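You operate a simulated robot arm through the tools that you are given. There is no shell and no other tool. Be economical: measure what you need, move in short steps, check, and stop when the job is done.

You run a simulated robot arm. Do the job below in one go: nothing can be reset, and whatever is moved stays where it is left.

Task
File the burr off the pipe till the ring gauge slides on.
Fine: the pipe on the clamp plate; clamp it while you file; put file and ring gauge back, and the pipe in the PASS bin.
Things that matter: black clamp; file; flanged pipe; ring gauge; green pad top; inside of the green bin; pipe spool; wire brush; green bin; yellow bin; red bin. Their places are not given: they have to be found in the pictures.

Only the result counts: the job must be done as asked and must still hold three seconds after the hand-in. Knocking over, shifting, dropping, spilling or breaking anything else fails it.

Robot
A 6-joint arm with a two-finger parallel gripper, fixed in place. Base frame: the origin is at the foot of the arm, x ahead of it, y to its left, z up; the work surface is at about z = 900. Units: mm, rad, N and s.
With the tool pointing down near the work surface it reaches from about 140 to 840 mm from the base axis. Its first joint turns from -2.897 to 2.897 rad. Payload 3.91 kg.
The tool frame sits at the grasp point between the pads (the TCP): z along the fingers, y along the line on which they close. The tips reach 30 mm beyond it. Largest opening 110 mm; finger width 20, thickness 10; the body of the gripper, 48 by 112 mm, starts 55 mm behind the TCP.
Orientation is told as [roll, pitch, yaw] about the base's x, y, z axes, in that order, counted from this pose: with the fingers straight down and closing along the base's y, the tool's x points along the base's -x, its y along +y and its z along -z.

Tools
- The arm moves only by the tool play_rows. Its argument "series" is a list of rows, each a list of 7 numbers: the shift along the tool's x, y, z in mm, then the turn, a rotation vector about the tool's x, y, z in rad, then the closure in counts, from 0 (fully open) to 255 (shut). In form: [[tx, ty, tz, ax, ay, az, hand], ...]. A call has 1 to 20 rows; each row shifts and turns the commanded pose from where the row before left it, along the tool's axes as they then stand. A row lasts 0.2 s, in which the tool goes at most 50 mm and 0.15 rad; a call with a longer step from one row to the next is refused whole, and so is a gripper value outside its range. A pose out of reach is approached as far as the arm can. The call stops where the force on the tool passes 90 N (or 10 N more than at its start, if that is more) or the arm is blocked; 0.2 s more then pass. The fingers move at their own pace (about 108 mm/s each) and stop on an object; they squeeze with about 36 N. The grip force told is the motor's: it shows also when the fingers shut on nothing. Time passes only in rows, and 0.2 s behind the last, so rows that do not move let the fingers close. The reply holds the time, the measured pose of the TCP, the force on the tool along the base axes, the opening and the grip force, in the units named above and with some noise, and new pictures: "pictures" is both (left out), scene, wrist or none.
- Cameras (640 x 400 px; columns grow to the right, rows downward): "scene" is fixed at [401.7, 650.3, 1668.7]; the picture's right is [-0.92, -0.39, 0.00], its down [-0.31, 0.72, -0.63] and it looks along [0.24, -0.58, -0.78] (base axes); focal length 268 px, centre (320, 200). "wrist" rides on the gripper at [77, 7, -114] in the tool frame; the picture's right is [-0.09, 1.00, 0.00], its down [-0.80, -0.07, -0.59] and it looks along [-0.59, -0.05, 0.80] (tool axes); focal length 270 px, centre (320, 200).
- raise_lower(by): slides the trunk up (or, below 0, down) by that many mm; the arm rides with it, the base frame stays. It gives what a move gives, with no picture.
- measure_at(camera, pixels): for up to 12 pixels [column, row] of the newest picture of that camera ("zoom" is the newest enlarged one), the place [x, y, z] in the base frame of the surface seen there, good to about 3 mm. The clock stands still meanwhile.
- close_up(camera, box): a new picture of the part [left, top, right, bottom] of that camera's present view, enlarged. The clock stands still meanwhile.
- sign_off(): hands the job in; it is judged then, once.

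Work in short steps. Measure before you move; look again where a grasp or a placing could have gone wrong, and mend it. You have 80 turns and 170 pictures in all, those below and enlarged ones among them. Open the gripper and draw the arm clear of the work before you hand the job in, unless the task says otherwise; then end with one line.

The tools are called after "Request:" as name(argument=value, ...) on one line, values as JSON. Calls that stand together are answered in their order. play_rows: Moves the arm, as the interface text tells. Its arguments: {"type":"object","properties":{"series":{"type":"array","items":{"type":"array","items":{"type":"number"}}},"pictures":{"type":"string","enum":["both","scene","wrist","none"]}},"required":["series"]} The other tools are called the same way: raise_lower (by) slides the trunk up or down; measure_at (camera, pixels) gives the place of the surface under pixels of a picture; close_up (camera, box) takes an enlarged picture of a part of a camera's view; sign_off () hands the job in.

At the start:

```text
time: 0.0
tcp_pos: [310.2, -310.0, 1229.8]
tool_rot: [0.0, 0.0, -0.001]
wrist_force: [-0.1, -0.1, -1.1]
grip_width: 109.9
grasp_force: 0.1
trunk travel left (down, up): [-475.0, 65.0]
```

scene: 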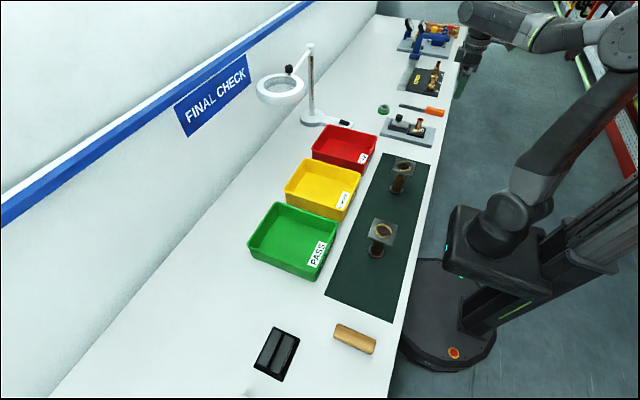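
wrist: 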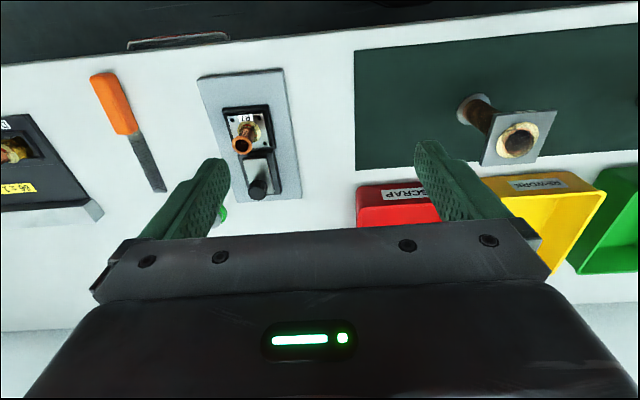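

The scene shows the bins, two flanged pipes on the dark mat (402,175; 382,240), a clamp station near (410,128), an orange file (425,110) and further fixtures. I enlarge these areas.

Request:
close_up(camera="scene", box=[360, 60, 460, 150])

Request:
close_up(camera="wrist", box=[0, 50, 320, 250])

Request:
close_up(camera="scene", box=[380, 0, 480, 70])

Request:
close_up(camera="scene", box=[240, 120, 440, 300])

```text
4.44 times, centred on (410, 105) of scene
```

zoom: 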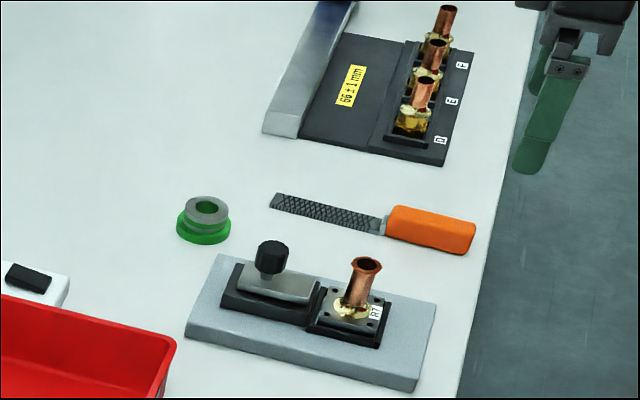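

```text
2.00 times, centred on (160, 150) of wrist
```

zoom: 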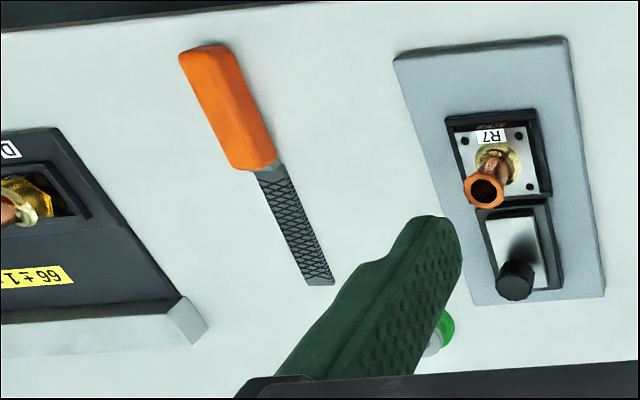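

```text
5.71 times, centred on (430, 35) of scene
```

zoom: 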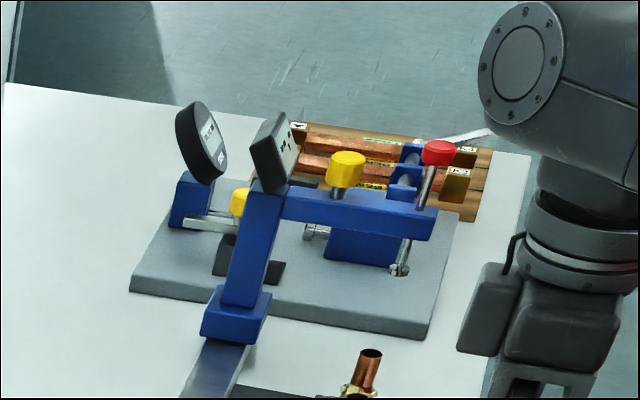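

```text
2.22 times, centred on (340, 210) of scene
```

zoom: 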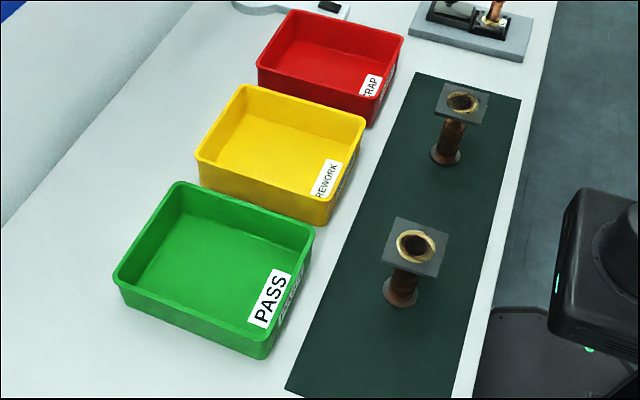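

The R7 pipe (flanged) sits in a jig beside a sliding silver/black-knob clamp; the ring gauge is on a green pad; the file is between. I measure these.

Request:
close_up(camera="scene", box=[375, 95, 455, 145])

Request:
measure_at(camera="scene", pixels=[[384, 107], [384, 112], [398, 117], [404, 124], [417, 120], [416, 130], [430, 111], [442, 113], [403, 105], [412, 108], [395, 128], [422, 132]])

Request:
measure_at(camera="wrist", pixels=[[241, 146], [248, 130], [257, 187], [250, 165], [165, 190], [133, 132], [95, 78], [130, 100], [226, 110], [268, 108], [236, 155], [272, 146]])

```text
8.00 times, centred on (415, 120) of scene
```

zoom: 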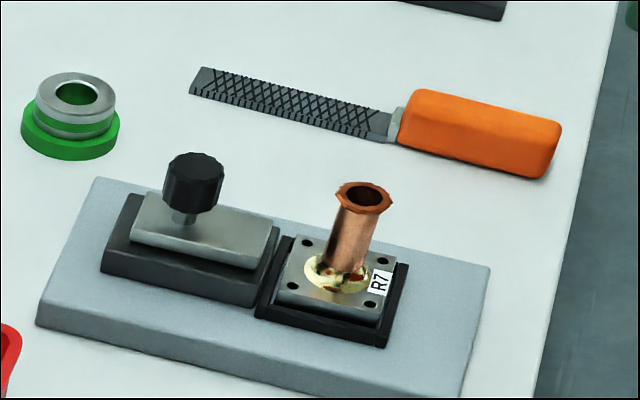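

```text
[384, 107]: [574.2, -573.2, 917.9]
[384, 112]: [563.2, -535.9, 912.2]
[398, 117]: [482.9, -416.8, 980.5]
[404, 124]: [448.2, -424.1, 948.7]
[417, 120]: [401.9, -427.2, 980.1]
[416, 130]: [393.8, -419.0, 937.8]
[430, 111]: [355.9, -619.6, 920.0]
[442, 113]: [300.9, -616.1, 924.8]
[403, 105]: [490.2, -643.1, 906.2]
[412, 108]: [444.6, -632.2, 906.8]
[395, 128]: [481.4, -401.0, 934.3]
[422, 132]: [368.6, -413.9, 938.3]
```

```text
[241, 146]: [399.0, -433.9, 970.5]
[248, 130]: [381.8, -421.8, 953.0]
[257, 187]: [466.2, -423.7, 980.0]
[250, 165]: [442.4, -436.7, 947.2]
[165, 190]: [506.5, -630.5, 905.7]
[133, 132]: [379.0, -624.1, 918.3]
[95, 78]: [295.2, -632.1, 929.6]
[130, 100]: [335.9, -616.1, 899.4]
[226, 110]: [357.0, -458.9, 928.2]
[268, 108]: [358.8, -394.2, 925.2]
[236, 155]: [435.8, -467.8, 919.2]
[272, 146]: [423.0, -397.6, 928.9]
```

I move the arm over to view the clamp jig up close.

Request:
play_rows(series=[[5, -39, 30, 0, 0, 0, 0], [5, -39, 30, 0, 0, 0, 0], [0, -37, 30, 0, 0, 0, 0], [0, 0, 30, 0, 0, 0, 0], [0, 0, 0, 0, 0, 0, 0]], pictures="wrist")

Request:
close_up(camera="wrist", box=[200, 60, 440, 210])

```text
time: 1.2
tcp_pos: [299.7, -424.6, 1108.0]
tool_rot: [0.002, 0.0, -0.001]
wrist_force: [-0.3, -0.1, 0.4]
grip_width: 110.1
grasp_force: 0.0
trunk travel left (down, up): [-475.0, 65.0]
```

wrist: 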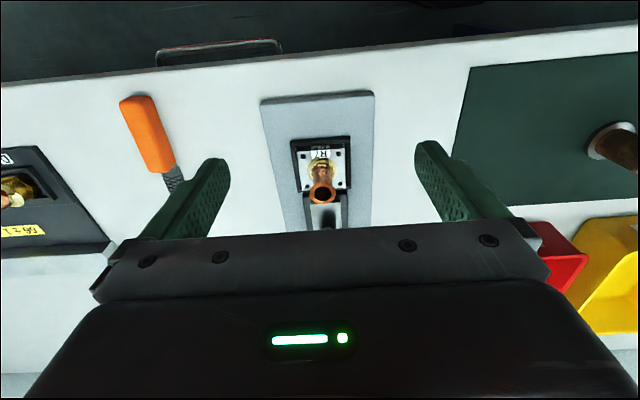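

```text
2.67 times, centred on (320, 135) of wrist
```

zoom: 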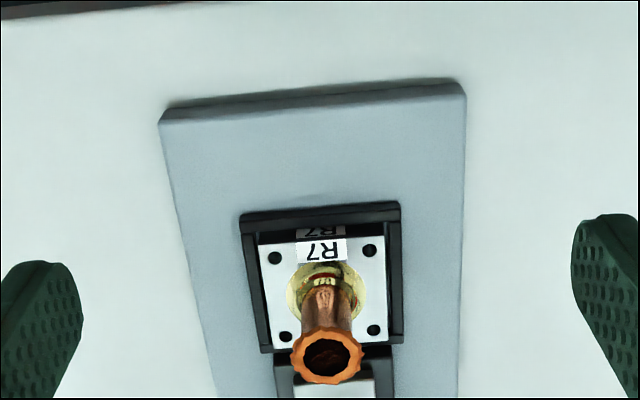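

The clamp part is hidden under the gripper; I move back toward the base for a view of both.

Request:
play_rows(series=[[40, 0, 0, 0, 0, 0, 0], [40, 0, 0, 0, 0, 0, 0], [20, 0, 0, 0, 0, 0, 0], [0, 0, 0, 0, 0, 0, 0]], pictures="wrist")

Request:
close_up(camera="wrist", box=[200, 80, 440, 230])

```text
time: 2.2
tcp_pos: [200.2, -425.5, 1110.0]
tool_rot: [0.001, -0.001, 0.003]
wrist_force: [-0.7, 0.4, -0.4]
grip_width: 110.1
grasp_force: 0.0
trunk travel left (down, up): [-475.0, 65.0]
```

wrist: 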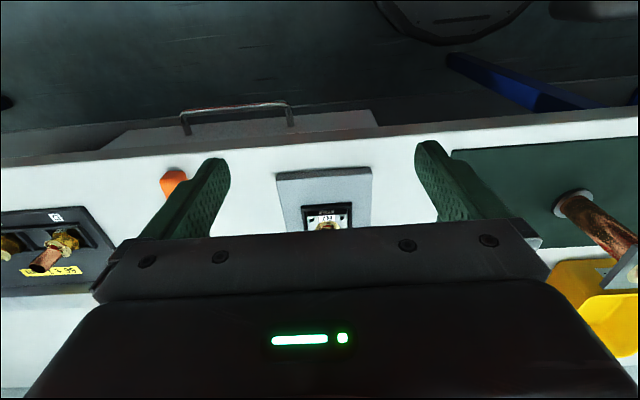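

```text
2.67 times, centred on (320, 155) of wrist
```

zoom: 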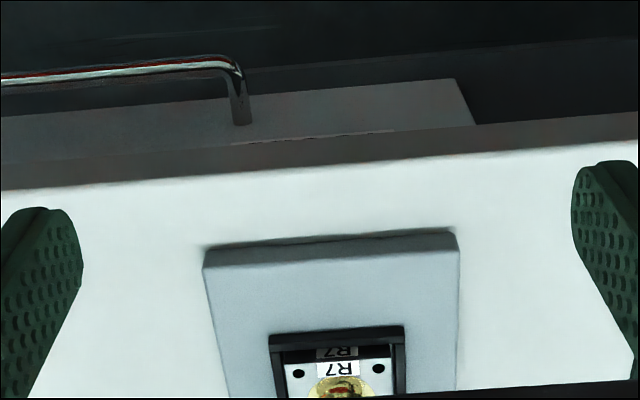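

Wrong way; moving +x brings the clamp into view.

Request:
play_rows(series=[[-48, 0, 0, 0, 0, 0, 0], [-48, 0, 0, 0, 0, 0, 0], [-48, 0, 0, 0, 0, 0, 0], [-46, 0, 0, 0, 0, 0, 0], [0, 0, 0, 0, 0, 0, 0]], pictures="wrist")

Request:
close_up(camera="wrist", box=[200, 50, 440, 200])

```text
time: 3.4
tcp_pos: [388.7, -423.1, 1108.8]
tool_rot: [0.0, 0.0, 0.0]
wrist_force: [-0.4, -0.6, -0.7]
grip_width: 110.1
grasp_force: 0.0
trunk travel left (down, up): [-475.0, 65.0]
```

wrist: 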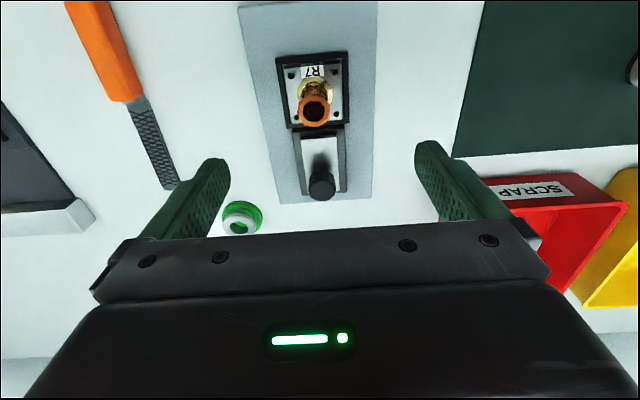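

```text
2.67 times, centred on (320, 125) of wrist
```

zoom: 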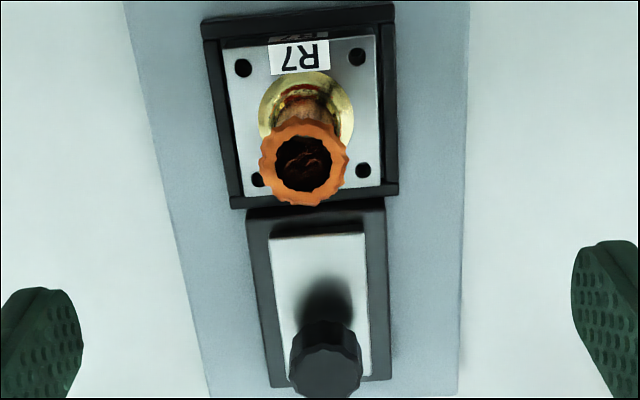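

Now I measure the clamp slab, knob, pipe rim, flange and gauge precisely from here.

Request:
measure_at(camera="zoom", pixels=[[325, 345], [325, 375], [275, 240], [360, 238], [283, 370], [370, 370], [320, 260], [235, 190], [375, 190], [305, 205], [270, 380], [385, 375]])

Request:
measure_at(camera="wrist", pixels=[[242, 203], [228, 222], [257, 222], [241, 215], [238, 226], [313, 97], [300, 108], [328, 108], [88, 5], [115, 100], [140, 92], [170, 185]])

Request:
close_up(camera="wrist", box=[40, 0, 280, 240])

```text
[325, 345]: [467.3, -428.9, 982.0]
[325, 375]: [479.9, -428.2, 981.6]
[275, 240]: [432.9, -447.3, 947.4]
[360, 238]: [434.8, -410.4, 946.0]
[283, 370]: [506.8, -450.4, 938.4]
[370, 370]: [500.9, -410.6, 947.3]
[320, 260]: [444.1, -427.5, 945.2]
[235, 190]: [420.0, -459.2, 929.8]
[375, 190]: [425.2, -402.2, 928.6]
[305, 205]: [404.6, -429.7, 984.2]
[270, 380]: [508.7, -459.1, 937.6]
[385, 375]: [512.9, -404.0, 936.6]
```

```text
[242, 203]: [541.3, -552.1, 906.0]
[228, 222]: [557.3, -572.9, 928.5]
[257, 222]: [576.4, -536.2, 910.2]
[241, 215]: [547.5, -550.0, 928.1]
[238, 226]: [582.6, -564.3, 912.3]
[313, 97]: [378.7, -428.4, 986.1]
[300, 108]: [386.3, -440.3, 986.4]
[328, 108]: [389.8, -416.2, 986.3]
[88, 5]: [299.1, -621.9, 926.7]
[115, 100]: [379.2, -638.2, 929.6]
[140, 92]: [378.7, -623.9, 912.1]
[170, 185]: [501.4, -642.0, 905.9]
```

```text
1.67 times, centred on (160, 120) of wrist
```

zoom: 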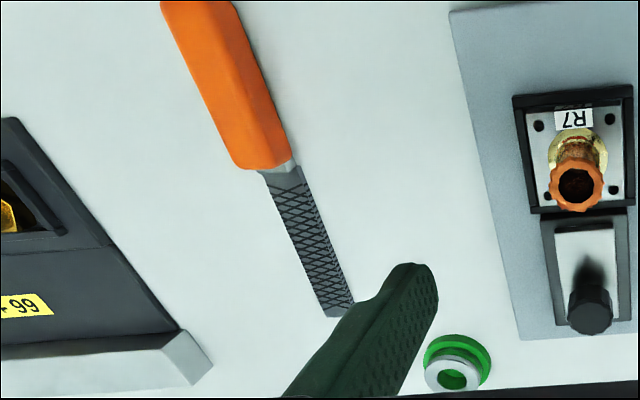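

Knob centre ≈ (474,-428), top 982; slab top 947. I go over the knob and grip it.

Request:
play_rows(series=[[-43, -3, 0, 0, 0, 0, 0], [-42, -2.5, 0, 0, 0, 0, 0], [0, 0, 45, 0, 0, 0, 60], [0, 0, 45, 0, 0, 0, 100], [0, 0, 31, 0, 0, 0, 130], [0, 0, 0, 0, 0, 0, 255], [0, 0, 0, 0, 0, 0, 255], [0, 0, 0, 0, 0, 0, 255]])

Request:
close_up(camera="scene", box=[375, 95, 455, 145])

```text
time: 5.2
tcp_pos: [475.2, -429.8, 988.0]
tool_rot: [0.003, 0.002, 0.002]
wrist_force: [-0.3, 7.8, -6.7]
grip_width: 29.4
grasp_force: 44.4
trunk travel left (down, up): [-475.0, 65.0]
```

scene: 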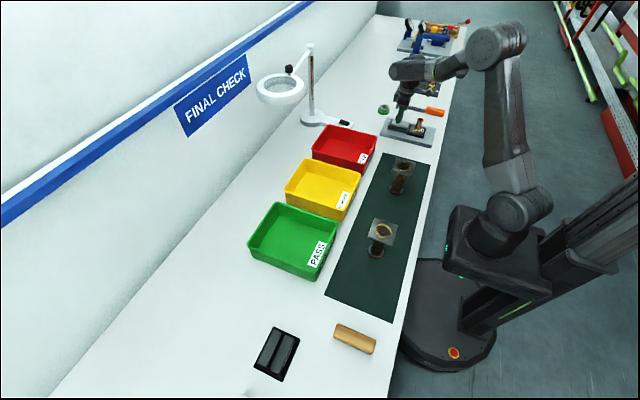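
wrist: 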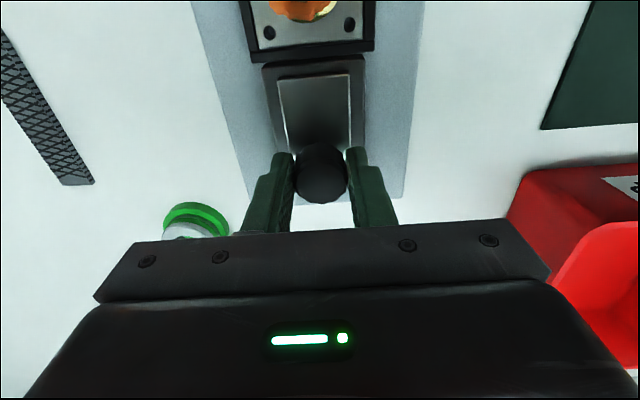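

```text
8.00 times, centred on (415, 120) of scene
```

zoom: 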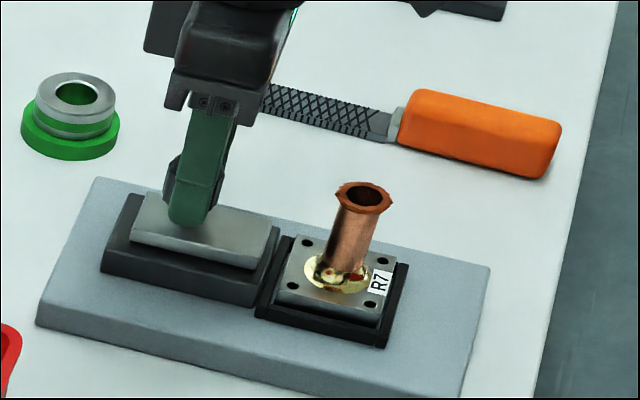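

The knob is gripped (width 29). I slide it toward the pipe in small steps.

Request:
play_rows(series=[[5, 0, 0, 0, 0, 0, 255], [5, 0, 0, 0, 0, 0, 255], [5, 0, 0, 0, 0, 0, 255], [0, 0, 0, 0, 0, 0, 255]])

Request:
close_up(camera="scene", box=[375, 95, 455, 145])

```text
time: 6.2
tcp_pos: [460.7, -428.7, 988.0]
tool_rot: [0.0, 0.003, 0.002]
wrist_force: [0.6, 13.6, -10.0]
grip_width: 29.6
grasp_force: 45.2
trunk travel left (down, up): [-475.0, 65.0]
```

scene: 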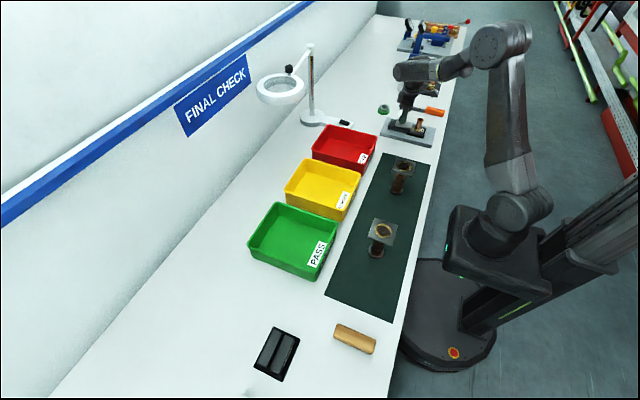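
wrist: 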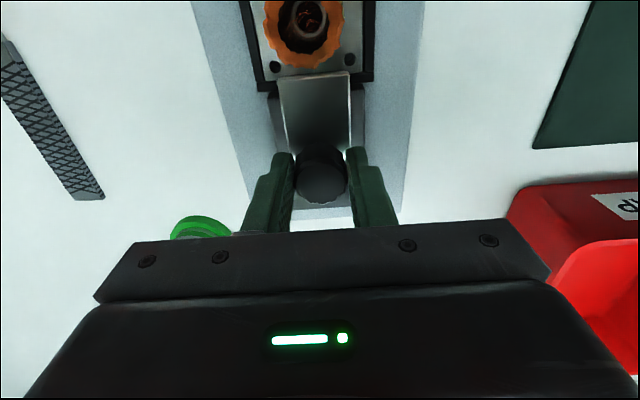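

```text
8.00 times, centred on (415, 120) of scene
```

zoom: 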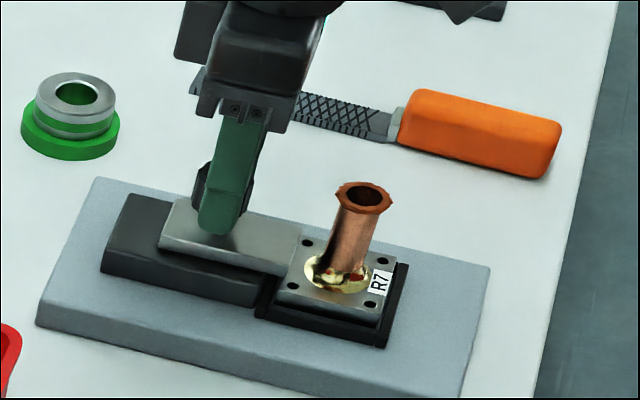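

It slides over the flange as expected; I continue until it stops.

Request:
play_rows(series=[[4, 0, 0, 0, 0, 0, 255], [4, 0, 0, 0, 0, 0, 255], [3, 0, 0, 0, 0, 0, 255], [0, 0, 0, 0, 0, 0, 255]])

Request:
close_up(camera="scene", box=[375, 95, 455, 145])

```text
time: 7.2
tcp_pos: [453.8, -430.3, 987.9]
tool_rot: [-0.001, -0.001, -0.002]
wrist_force: [33.2, 15.3, -3.6]
grip_width: 30.2
grasp_force: 45.1
trunk travel left (down, up): [-475.0, 65.0]
```

scene: 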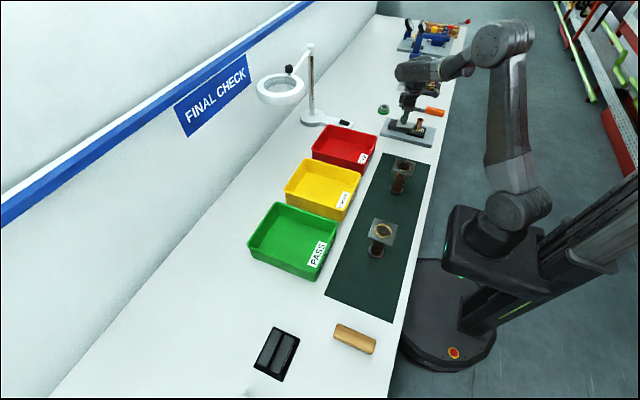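
wrist: 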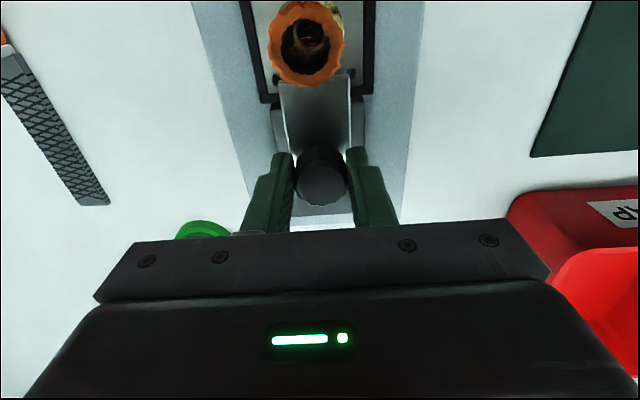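

```text
8.00 times, centred on (415, 120) of scene
```

zoom: 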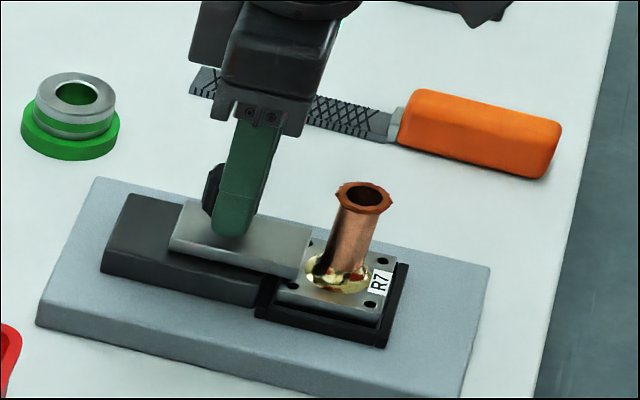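

Slab stopped against its limit (33 N) overlapping the flange. I relax, release, rise and go look at the file.

Request:
play_rows(series=[[-3, 0, 0, 0, 0, 0, 255], [0, 0, 0, 0, 0, 0, 60], [0, 0, 0, 0, 0, 0, 60], [0, 0, -50, 0, 0, 0, 0], [0, 0, -50, 0, 0, 0, 0], [35, -35, -10, 0, 0, 0, 0], [35, -35, 0, 0, 0, 0, 0], [35, -35, 0, 0, 0, 0, 0], [35, -35, 0, 0, 0, 0, 0], [0, -35, 0, 0, 0, 0, 0], [0, -25, 0, 0, 0, 0, 0], [0, 0, 0, 0, 0, 0, 0]])

Request:
close_up(camera="scene", box=[375, 95, 455, 145])

Request:
close_up(camera="wrist", box=[200, 50, 440, 200])

```text
refused: row 6 steps farther than a row can; nothing moved
```

```text
8.00 times, centred on (415, 120) of scene
```

zoom: 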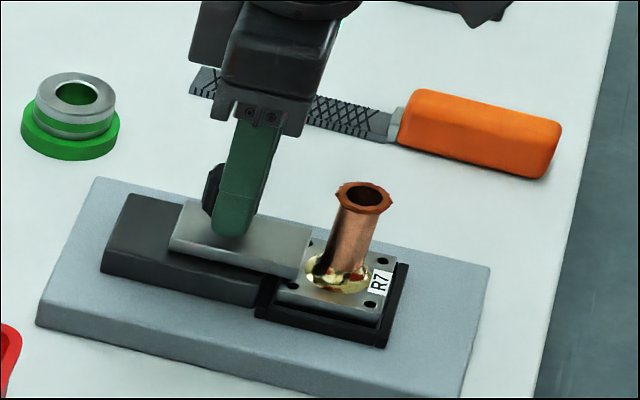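

```text
2.67 times, centred on (320, 125) of wrist
```

zoom: 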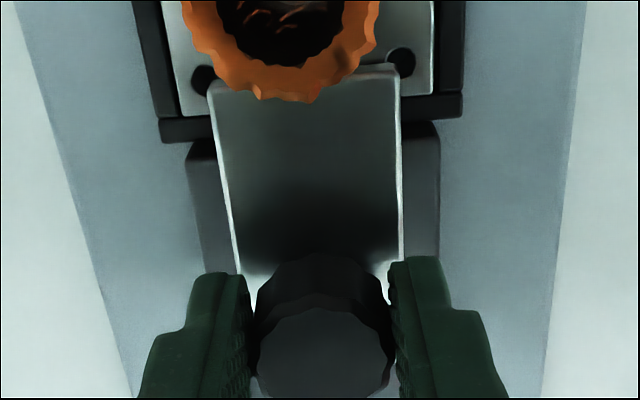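

The diagonal step was a bit too long; I resend with shorter ones.

Request:
play_rows(series=[[-2, 0, 0, 0, 0, 0, 255], [0, 0, 0, 0, 0, 0, 60], [0, 0, 0, 0, 0, 0, 60], [0, 0, -48, 0, 0, 0, 0], [0, 0, -48, 0, 0, 0, 0], [30, -35, -10, 0, 0, 0, 0], [30, -35, 0, 0, 0, 0, 0], [30, -35, 0, 0, 0, 0, 0], [30, -35, 0, 0, 0, 0, 0], [20, -35, 0, 0, 0, 0, 0], [0, -25, 0, 0, 0, 0, 0], [0, 0, 0, 0, 0, 0, 0]])

Request:
close_up(camera="scene", box=[375, 95, 455, 145])

Request:
close_up(camera="wrist", box=[200, 50, 440, 200])

```text
time: 9.8
tcp_pos: [312.1, -629.9, 1095.2]
tool_rot: [-0.001, -0.001, 0.0]
wrist_force: [0.0, -1.1, -0.6]
grip_width: 110.1
grasp_force: 0.0
trunk travel left (down, up): [-475.0, 65.0]
```

scene: 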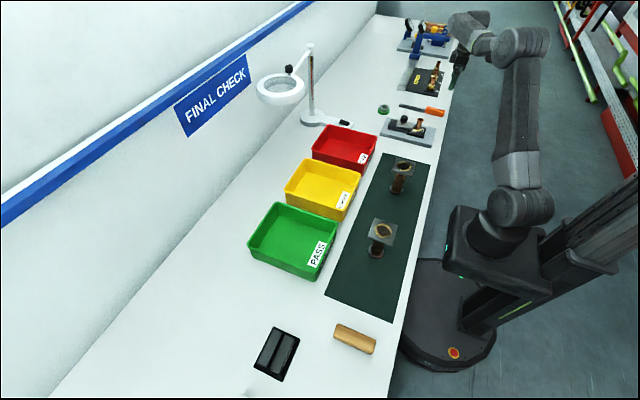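
wrist: 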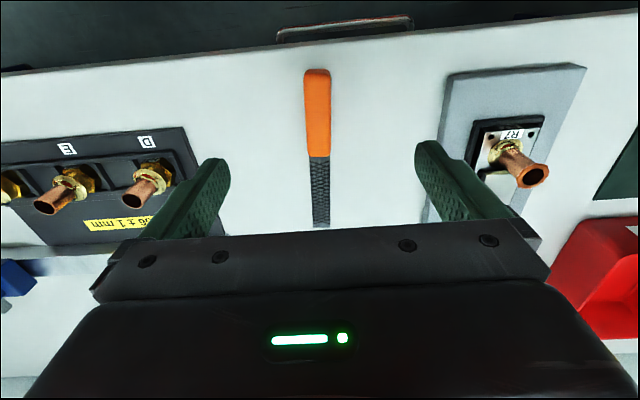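

```text
8.00 times, centred on (415, 120) of scene
```

zoom: 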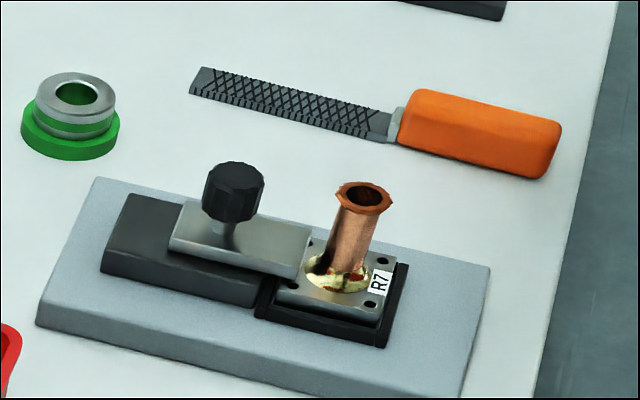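

```text
2.67 times, centred on (320, 125) of wrist
```

zoom: 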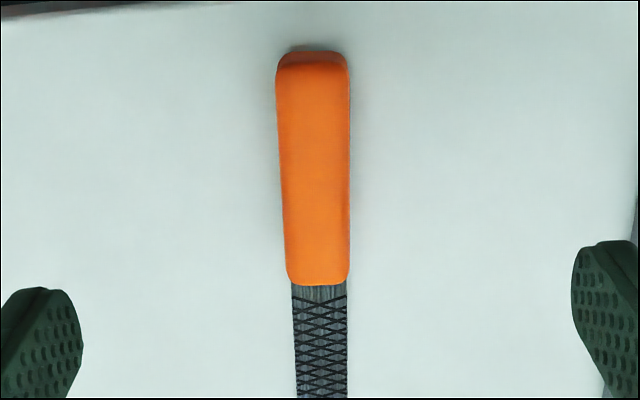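

The clamp stays slid over the flange. Now I measure the file's handle and blade outline.

Request:
measure_at(camera="zoom", pixels=[[285, 100], [345, 100], [292, 260], [344, 260], [315, 60], [318, 275], [320, 320], [322, 390], [312, 160], [250, 160], [298, 320], [342, 320]])

Request:
measure_at(camera="wrist", pixels=[[313, 220], [327, 220], [320, 226], [320, 200]])

```text
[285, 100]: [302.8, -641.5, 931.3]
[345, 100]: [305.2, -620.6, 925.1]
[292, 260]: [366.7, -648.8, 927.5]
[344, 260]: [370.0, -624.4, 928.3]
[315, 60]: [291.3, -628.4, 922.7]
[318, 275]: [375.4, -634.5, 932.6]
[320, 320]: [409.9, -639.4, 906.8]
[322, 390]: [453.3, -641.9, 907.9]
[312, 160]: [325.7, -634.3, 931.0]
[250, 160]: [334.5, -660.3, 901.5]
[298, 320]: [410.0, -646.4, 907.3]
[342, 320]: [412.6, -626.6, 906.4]
```

```text
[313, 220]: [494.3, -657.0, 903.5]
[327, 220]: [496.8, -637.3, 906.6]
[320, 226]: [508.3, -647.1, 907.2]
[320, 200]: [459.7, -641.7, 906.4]
```

File axis: y≈-631 at x=305 to -646 at x=496, i.e. yaw ≈ -0.08; handle 26 wide, top 930. I grip the handle at (345,-635) with the tips just above the table.

Request:
play_rows(series=[[-33, -5, 40, 0, 0, 0.079, 0], [0, 0, 45, 0, 0, 0, 0], [0, 0, 45, 0, 0, 0, 60], [0, 0, 30, 0, 0, 0, 100], [0, 0, 0, 0, 0, 0, 120], [0, 0, 0, 0, 0, 0, 255], [0, 0, 0, 0, 0, 0, 255], [0, 0, 0, 0, 0, 0, 255]])

```text
refused: row 1 steps farther than a row can; nothing moved
```

Splitting the first step.

Request:
play_rows(series=[[-33, -5, 20, 0, 0, 0, 0], [0, 0, 20, 0, 0, 0.079, 0], [0, 0, 45, 0, 0, 0, 0], [0, 0, 45, 0, 0, 0, 60], [0, 0, 30, 0, 0, 0, 100], [0, 0, 0, 0, 0, 0, 120], [0, 0, 0, 0, 0, 0, 255], [0, 0, 0, 0, 0, 0, 255], [0, 0, 0, 0, 0, 0, 255]])

```text
time: 11.8
tcp_pos: [343.7, -635.0, 934.3]
tool_rot: [0.0, -0.001, -0.078]
wrist_force: [-0.5, -0.2, 0.0]
grip_width: 27.4
grasp_force: 36.4
trunk travel left (down, up): [-475.0, 65.0]
```

scene: 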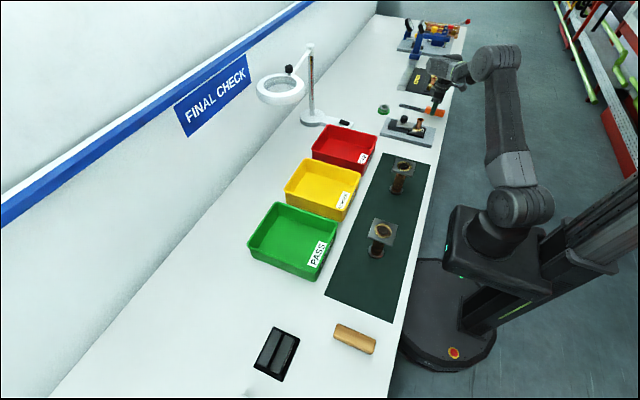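
wrist: 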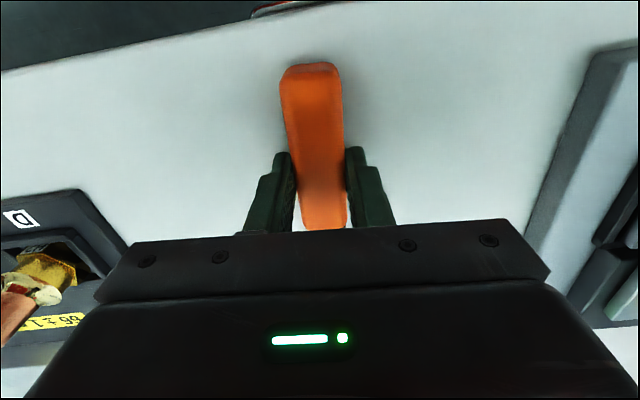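

File gripped (27 mm). I lift it, carry it toward the pipe and turn to yaw ≈ +0.7 so the blade clears the knob.

Request:
play_rows(series=[[0, 0, -25, 0, 0, 0, 255], [0, 0, -40, 0, 0, 0, 255], [0, 0, -45, 0, 0, 0, 255], [14, 45, 0, 0, 0, 0, 255], [14, 45, 0, 0, 0, 0, 255], [15, 45, 0, 0, 0, 0, 255], [0, 0, 0, 0, 0, -0.13, 255], [0, 0, 0, 0, 0, -0.13, 255], [0, 0, 0, 0, 0, -0.13, 255], [0, 0, 0, 0, 0, -0.13, 255], [0, 0, 0, 0, 0, -0.13, 255], [0, 0, 0, 0, 0, -0.13, 255], [0, 0, 0, 0, 0, 0, 255]])

Request:
close_up(camera="scene", box=[375, 95, 455, 145])

```text
time: 14.6
tcp_pos: [311.2, -498.3, 1044.5]
tool_rot: [0.0, 0.001, 0.703]
wrist_force: [0.6, -0.7, -2.2]
grip_width: 27.6
grasp_force: 36.0
trunk travel left (down, up): [-475.0, 65.0]
```

scene: 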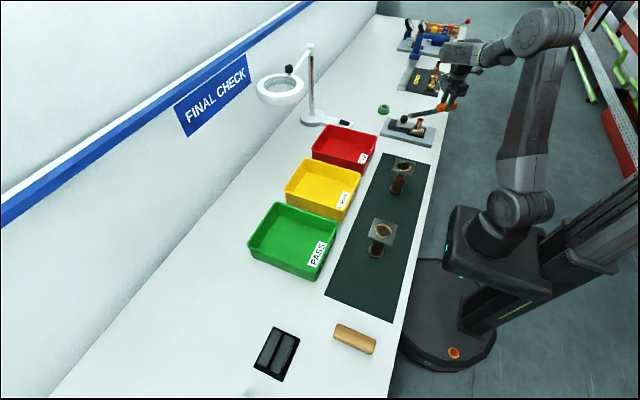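
wrist: 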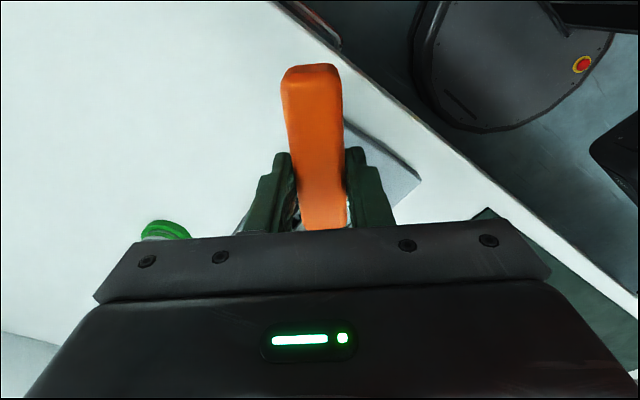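

```text
8.00 times, centred on (415, 120) of scene
```

zoom: 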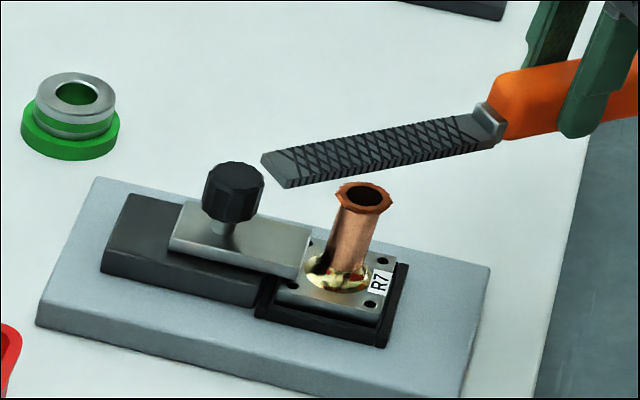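

The file hangs over the pipe. I measure the blade's points to place it.

Request:
measure_at(camera="zoom", pixels=[[275, 160], [320, 158], [380, 145], [440, 135], [290, 183], [480, 148], [365, 185], [365, 198], [350, 186]])

```text
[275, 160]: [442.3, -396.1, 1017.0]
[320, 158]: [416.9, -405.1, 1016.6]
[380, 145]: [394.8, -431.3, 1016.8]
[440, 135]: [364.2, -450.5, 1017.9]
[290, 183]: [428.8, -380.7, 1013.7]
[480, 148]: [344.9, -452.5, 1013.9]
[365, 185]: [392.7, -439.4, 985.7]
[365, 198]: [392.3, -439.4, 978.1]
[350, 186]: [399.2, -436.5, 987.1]
```

Blade top is 27.5 mm below the TCP; rim at 986. I lower in fine steps to find contact.

Request:
play_rows(series=[[0, 0, 18, 0, 0, 0, 255], [0, 0, 2, 0, 0, 0, 255], [0, 0, 2, 0, 0, 0, 255], [0, 0, 0, 0, 0, 0, 255]], pictures="none")

Request:
close_up(camera="scene", box=[375, 95, 455, 145])

```text
time: 15.6
tcp_pos: [310.6, -497.3, 1023.1]
tool_rot: [0.0, 0.0, 0.701]
wrist_force: [-0.4, 0.1, -1.9]
grip_width: 27.8
grasp_force: 35.8
trunk travel left (down, up): [-475.0, 65.0]
```

```text
8.00 times, centred on (415, 120) of scene
```

zoom: 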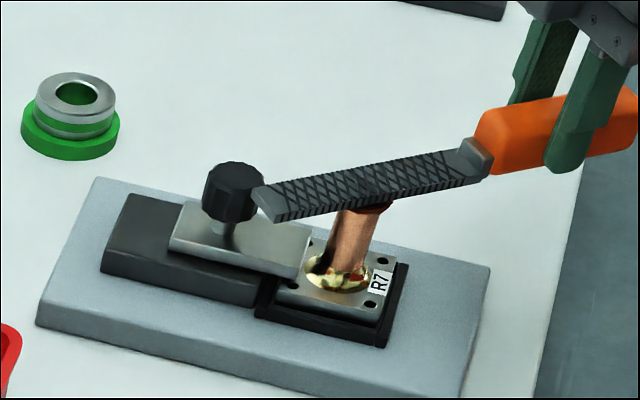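

Nearly touching. I step 1 mm at a time.

Request:
play_rows(series=[[0, 0, 1, 0, 0, 0, 255], [0, 0, 1, 0, 0, 0, 255], [0, 0, 0, 0, 0, 0, 255]], pictures="none")

Request:
play_rows(series=[[0, 0, 1, 0, 0, 0, 255], [0, 0, 1, 0, 0, 0, 255], [0, 0, 0, 0, 0, 0, 255]], pictures="none")

```text
time: 16.4
tcp_pos: [310.6, -498.9, 1019.3]
tool_rot: [-0.001, -0.001, 0.703]
wrist_force: [0.1, -0.8, -1.5]
grip_width: 27.7
grasp_force: 36.2
trunk travel left (down, up): [-475.0, 65.0]
```

```text
time: 17.2
tcp_pos: [310.4, -498.9, 1020.0]
tool_rot: [-0.002, 0.001, 0.702]
wrist_force: [-0.1, -3.3, 10.5]
grip_width: 27.8
grasp_force: 35.8
trunk travel left (down, up): [-475.0, 65.0]
```

Contact with about 12 N. Now filing strokes along the blade, then a look.

Request:
play_rows(series=[[-15, 0, 0, 0, 0, 0, 255], [-15, 0, 0, 0, 0, 0, 255], [15, 0, 0, 0, 0, 0, 255], [15, 0, 0, 0, 0, 0, 255], [15, 0, 0, 0, 0, 0, 255], [15, 0, 0, 0, 0, 0, 255], [-15, 0, 0, 0, 0, 0, 255], [-15, 0, 0, 0, 0, 0, 255], [-15, 0, 0, 0, 0, 0, 255], [-15, 0, 0, 0, 0, 0, 255], [15, 0, 0, 0, 0, 0, 255], [15, 0, 0, 0, 0, 0, 255], [0, 0, 0, 0, 0, 0, 255]], pictures="none")

Request:
close_up(camera="scene", box=[395, 105, 435, 135])

```text
time: 20.0
tcp_pos: [309.5, -497.9, 1018.0]
tool_rot: [0.001, 0.0, 0.702]
wrist_force: [-0.1, 0.0, -1.4]
grip_width: 28.2
grasp_force: 36.5
trunk travel left (down, up): [-475.0, 65.0]
```

```text
13.33 times, centred on (415, 120) of scene
```

zoom: 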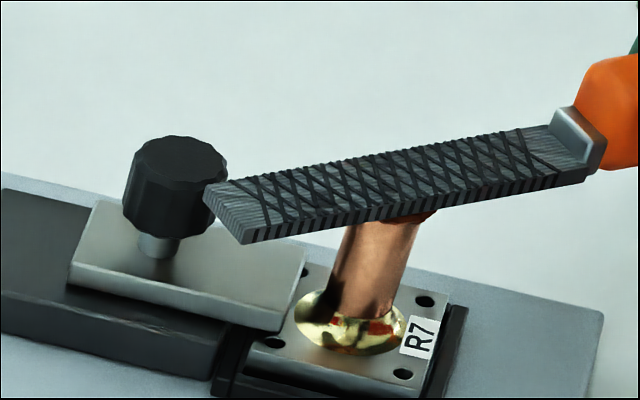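

Contact force vanished, so something gave: worn burr or a slipped file. I lift and draw back to inspect the rim.

Request:
play_rows(series=[[0, 0, -25, 0, 0, 0, 255], [40, 0, 0, 0, 0, 0, 255], [40, 0, 0, 0, 0, 0, 255], [0, 0, 0, 0, 0, 0, 255]], pictures="none")

Request:
close_up(camera="scene", box=[395, 105, 435, 135])

```text
time: 21.0
tcp_pos: [250.3, -550.9, 1042.5]
tool_rot: [0.002, 0.0, 0.702]
wrist_force: [-0.8, -0.2, -2.1]
grip_width: 27.5
grasp_force: 35.9
trunk travel left (down, up): [-475.0, 65.0]
```

```text
13.33 times, centred on (415, 120) of scene
```

zoom: 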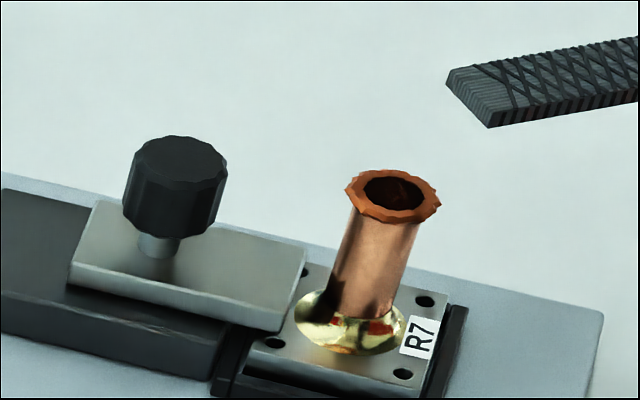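

Request:
measure_at(camera="zoom", pixels=[[465, 90], [500, 100], [560, 80], [620, 60], [630, 85], [393, 170], [393, 215], [355, 185], [435, 205]])

Request:
close_up(camera="scene", box=[400, 110, 430, 130])

```text
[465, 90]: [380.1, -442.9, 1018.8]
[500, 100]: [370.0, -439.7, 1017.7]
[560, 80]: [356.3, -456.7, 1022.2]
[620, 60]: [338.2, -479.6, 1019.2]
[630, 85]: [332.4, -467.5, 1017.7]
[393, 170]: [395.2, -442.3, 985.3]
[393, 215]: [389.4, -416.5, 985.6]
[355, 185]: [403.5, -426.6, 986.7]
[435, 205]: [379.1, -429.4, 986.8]
```

```text
16.00 times, centred on (415, 120) of scene
```

zoom: 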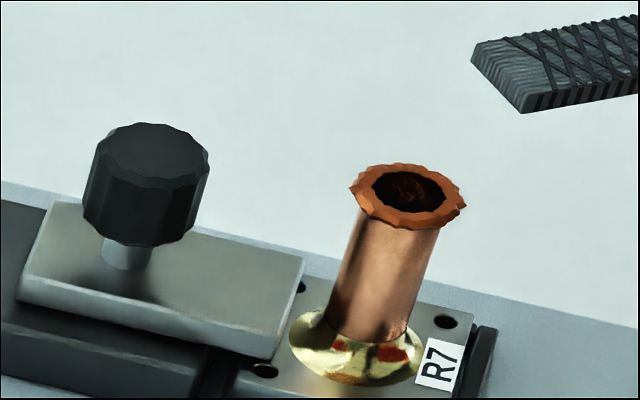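

The file has slid up a few mm in the grip; the rim looks little changed. I retry with the pipe nearer the handle (less leverage) and light force.

Request:
play_rows(series=[[-40, 0, 0, 0, 0, 0, 255], [-40, -1, 0, 0, 0, 0, 255], [-22, -1, 0, 0, 0, 0, 255], [0, 0, 15, 0, 0, 0, 255], [0, 0, 7, 0, 0, 0, 255], [0, 0, 0, 0, 0, 0, 255]], pictures="none")

Request:
play_rows(series=[[0, 0, 1.5, 0, 0, 0, 255], [0, 0, 1.5, 0, 0, 0, 255], [0, 0, 0, 0, 0, 0, 255]], pictures="none")

Request:
close_up(camera="scene", box=[395, 105, 435, 135])

```text
time: 22.4
tcp_pos: [330.1, -484.4, 1020.0]
tool_rot: [0.0, 0.001, 0.703]
wrist_force: [-0.7, -0.3, -1.4]
grip_width: 28.0
grasp_force: 35.8
trunk travel left (down, up): [-475.0, 65.0]
```

```text
time: 23.2
tcp_pos: [329.6, -483.3, 1018.8]
tool_rot: [-0.001, 0.001, 0.701]
wrist_force: [1.3, 0.1, 1.0]
grip_width: 27.8
grasp_force: 35.6
trunk travel left (down, up): [-475.0, 65.0]
```

```text
13.33 times, centred on (415, 120) of scene
```

zoom: 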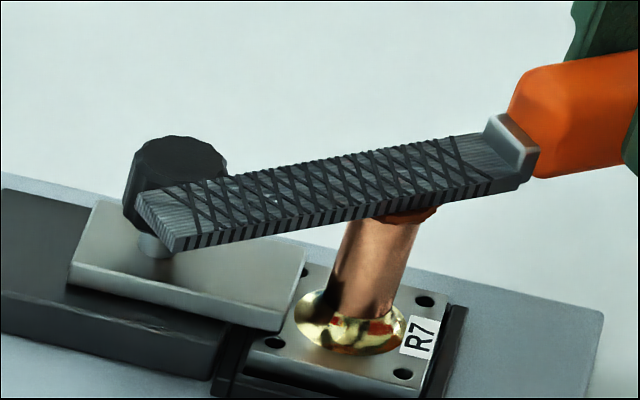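

Light contact begins; I press 1 mm more and stroke ±25 mm several times.

Request:
play_rows(series=[[0, 0, 1, 0, 0, 0, 255], [12, 0, 0, 0, 0, 0, 255], [13, 0, 0, 0, 0, 0, 255], [-15, 0, 0, 0, 0, 0, 255], [-15, 0, 0, 0, 0, 0, 255], [-15, 0, 0, 0, 0, 0, 255], [15, 0, 0, 0, 0, 0, 255], [15, 0, 0, 0, 0, 0, 255], [15, 0, 0, 0, 0, 0, 255], [-15, 0, 0, 0, 0, 0, 255], [-15, 0, 0, 0, 0, 0, 255], [-15, 0, 0, 0, 0, 0, 255], [15, 0, 0, 0, 0, 0, 255], [15, 0, 0, 0, 0, 0, 255], [15, 0, 0, 0, 0, 0, 255], [-15, 0, 0, 0, 0, 0, 255], [-10, 0, 0, 0, 0, 0, 255], [0, 0, 0, 0, 0, 0, 255]], pictures="none")

Request:
close_up(camera="scene", box=[395, 105, 435, 135])

```text
time: 27.0
tcp_pos: [328.7, -485.1, 1018.2]
tool_rot: [-0.001, 0.0, 0.701]
wrist_force: [0.5, -0.2, -2.3]
grip_width: 27.8
grasp_force: 36.1
trunk travel left (down, up): [-475.0, 65.0]
```

```text
13.33 times, centred on (415, 120) of scene
```

zoom: 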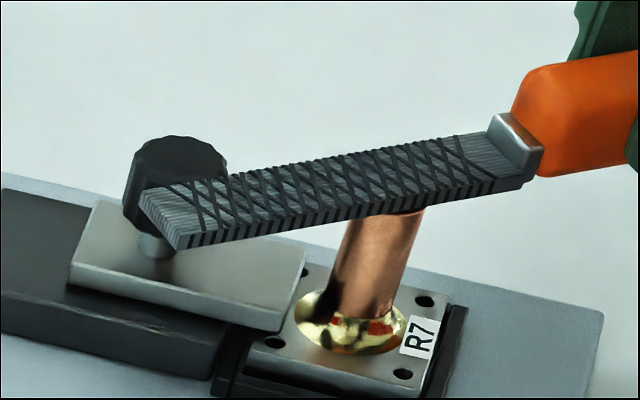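

The flared rim no longer shows under the blade. I lift and draw back to inspect.

Request:
play_rows(series=[[0, 0, -25, 0, 0, 0, 255], [45, 0, 0, 0, 0, 0, 255], [45, 0, 0, 0, 0, 0, 255], [15, 0, 0, 0, 0, 0, 255], [0, 0, 0, 0, 0, 0, 255]], pictures="none")

Request:
close_up(camera="scene", box=[395, 105, 435, 135])

```text
time: 28.2
tcp_pos: [248.5, -554.3, 1041.6]
tool_rot: [-0.001, 0.001, 0.701]
wrist_force: [-0.1, 0.3, -1.6]
grip_width: 27.6
grasp_force: 36.1
trunk travel left (down, up): [-475.0, 65.0]
```

```text
13.33 times, centred on (415, 120) of scene
```

zoom: 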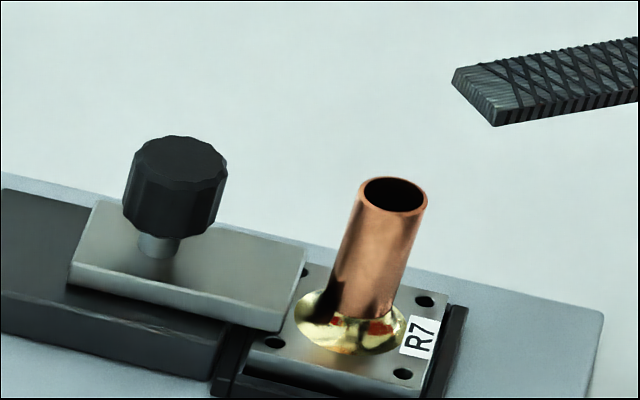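

The burr is gone. I bring the file back above its original spot (343.7,-635, yaw -0.078).

Request:
play_rows(series=[[0, 0, 0, 0, 0, 0.13, 255], [0, 0, 0, 0, 0, 0.13, 255], [0, 0, 0, 0, 0, 0.13, 255], [0, 0, 0, 0, 0, 0.13, 255], [0, 0, 0, 0, 0, 0.13, 255], [0, 0, 0, 0, 0, 0.13, 255], [-34, -24, 0, 0, 0, 0, 255], [-34, -24, 0, 0, 0, 0, 255], [-33.2, -25, 0, 0, 0, 0, 255], [0, 0, 0, 0, 0, 0, 255]], pictures="scene")

Request:
close_up(camera="scene", box=[385, 80, 465, 130])

```text
time: 30.4
tcp_pos: [345.9, -631.5, 1042.3]
tool_rot: [0.001, -0.001, -0.077]
wrist_force: [0.0, -0.1, -1.2]
grip_width: 27.7
grasp_force: 36.0
trunk travel left (down, up): [-475.0, 65.0]
```

scene: 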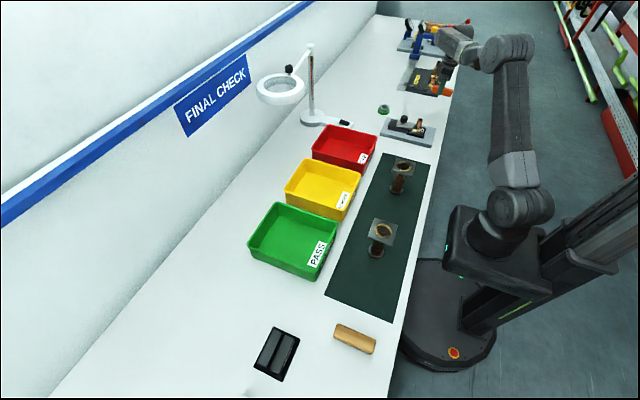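

```text
8.00 times, centred on (425, 105) of scene
```

zoom: 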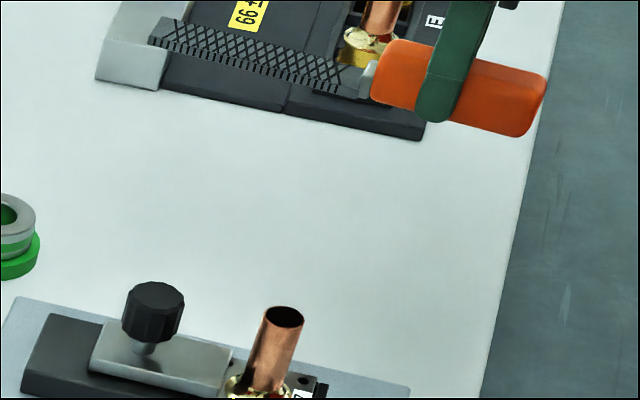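

I check the held file's alignment.

Request:
measure_at(camera="zoom", pixels=[[160, 30], [200, 40], [300, 70], [340, 82], [390, 85], [515, 100], [535, 115], [155, 42], [400, 55], [520, 80]])

```text
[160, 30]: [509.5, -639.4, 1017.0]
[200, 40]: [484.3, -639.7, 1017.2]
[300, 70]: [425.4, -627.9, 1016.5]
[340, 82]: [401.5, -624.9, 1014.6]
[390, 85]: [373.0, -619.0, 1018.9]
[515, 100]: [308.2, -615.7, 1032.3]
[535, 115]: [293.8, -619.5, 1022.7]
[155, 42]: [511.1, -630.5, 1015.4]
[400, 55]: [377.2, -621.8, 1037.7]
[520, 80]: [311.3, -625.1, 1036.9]
```

The file is still well seated. I correct a few mm and lower.

Request:
play_rows(series=[[2, -3, 0, 0, 0, 0, 255], [0, 0, 40, 0, 0, 0, 255], [0, 0, 40, 0, 0, 0, 255], [0, 0, 18, 0, 0, 0, 255], [0, 0, 5, 0, 0, 0, 255], [0, 0, 2, 0, 0, 0, 255], [0, 0, 0, 0, 0, 0, 255]], pictures="none")

Request:
close_up(camera="scene", box=[375, 95, 455, 145])

```text
time: 32.0
tcp_pos: [343.4, -636.2, 937.5]
tool_rot: [-0.001, 0.002, -0.078]
wrist_force: [0.0, 0.1, -0.9]
grip_width: 27.8
grasp_force: 36.1
trunk travel left (down, up): [-475.0, 65.0]
```

```text
8.00 times, centred on (415, 120) of scene
```

zoom: 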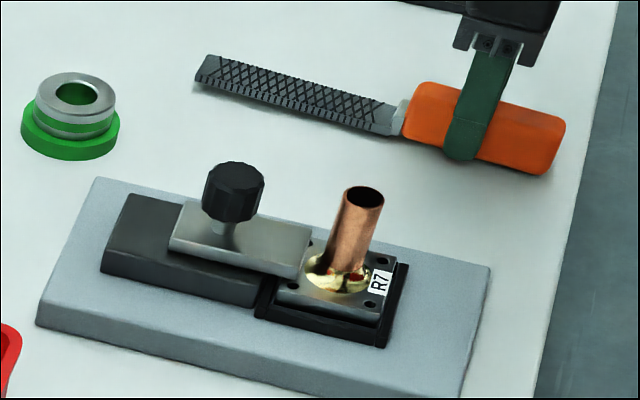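

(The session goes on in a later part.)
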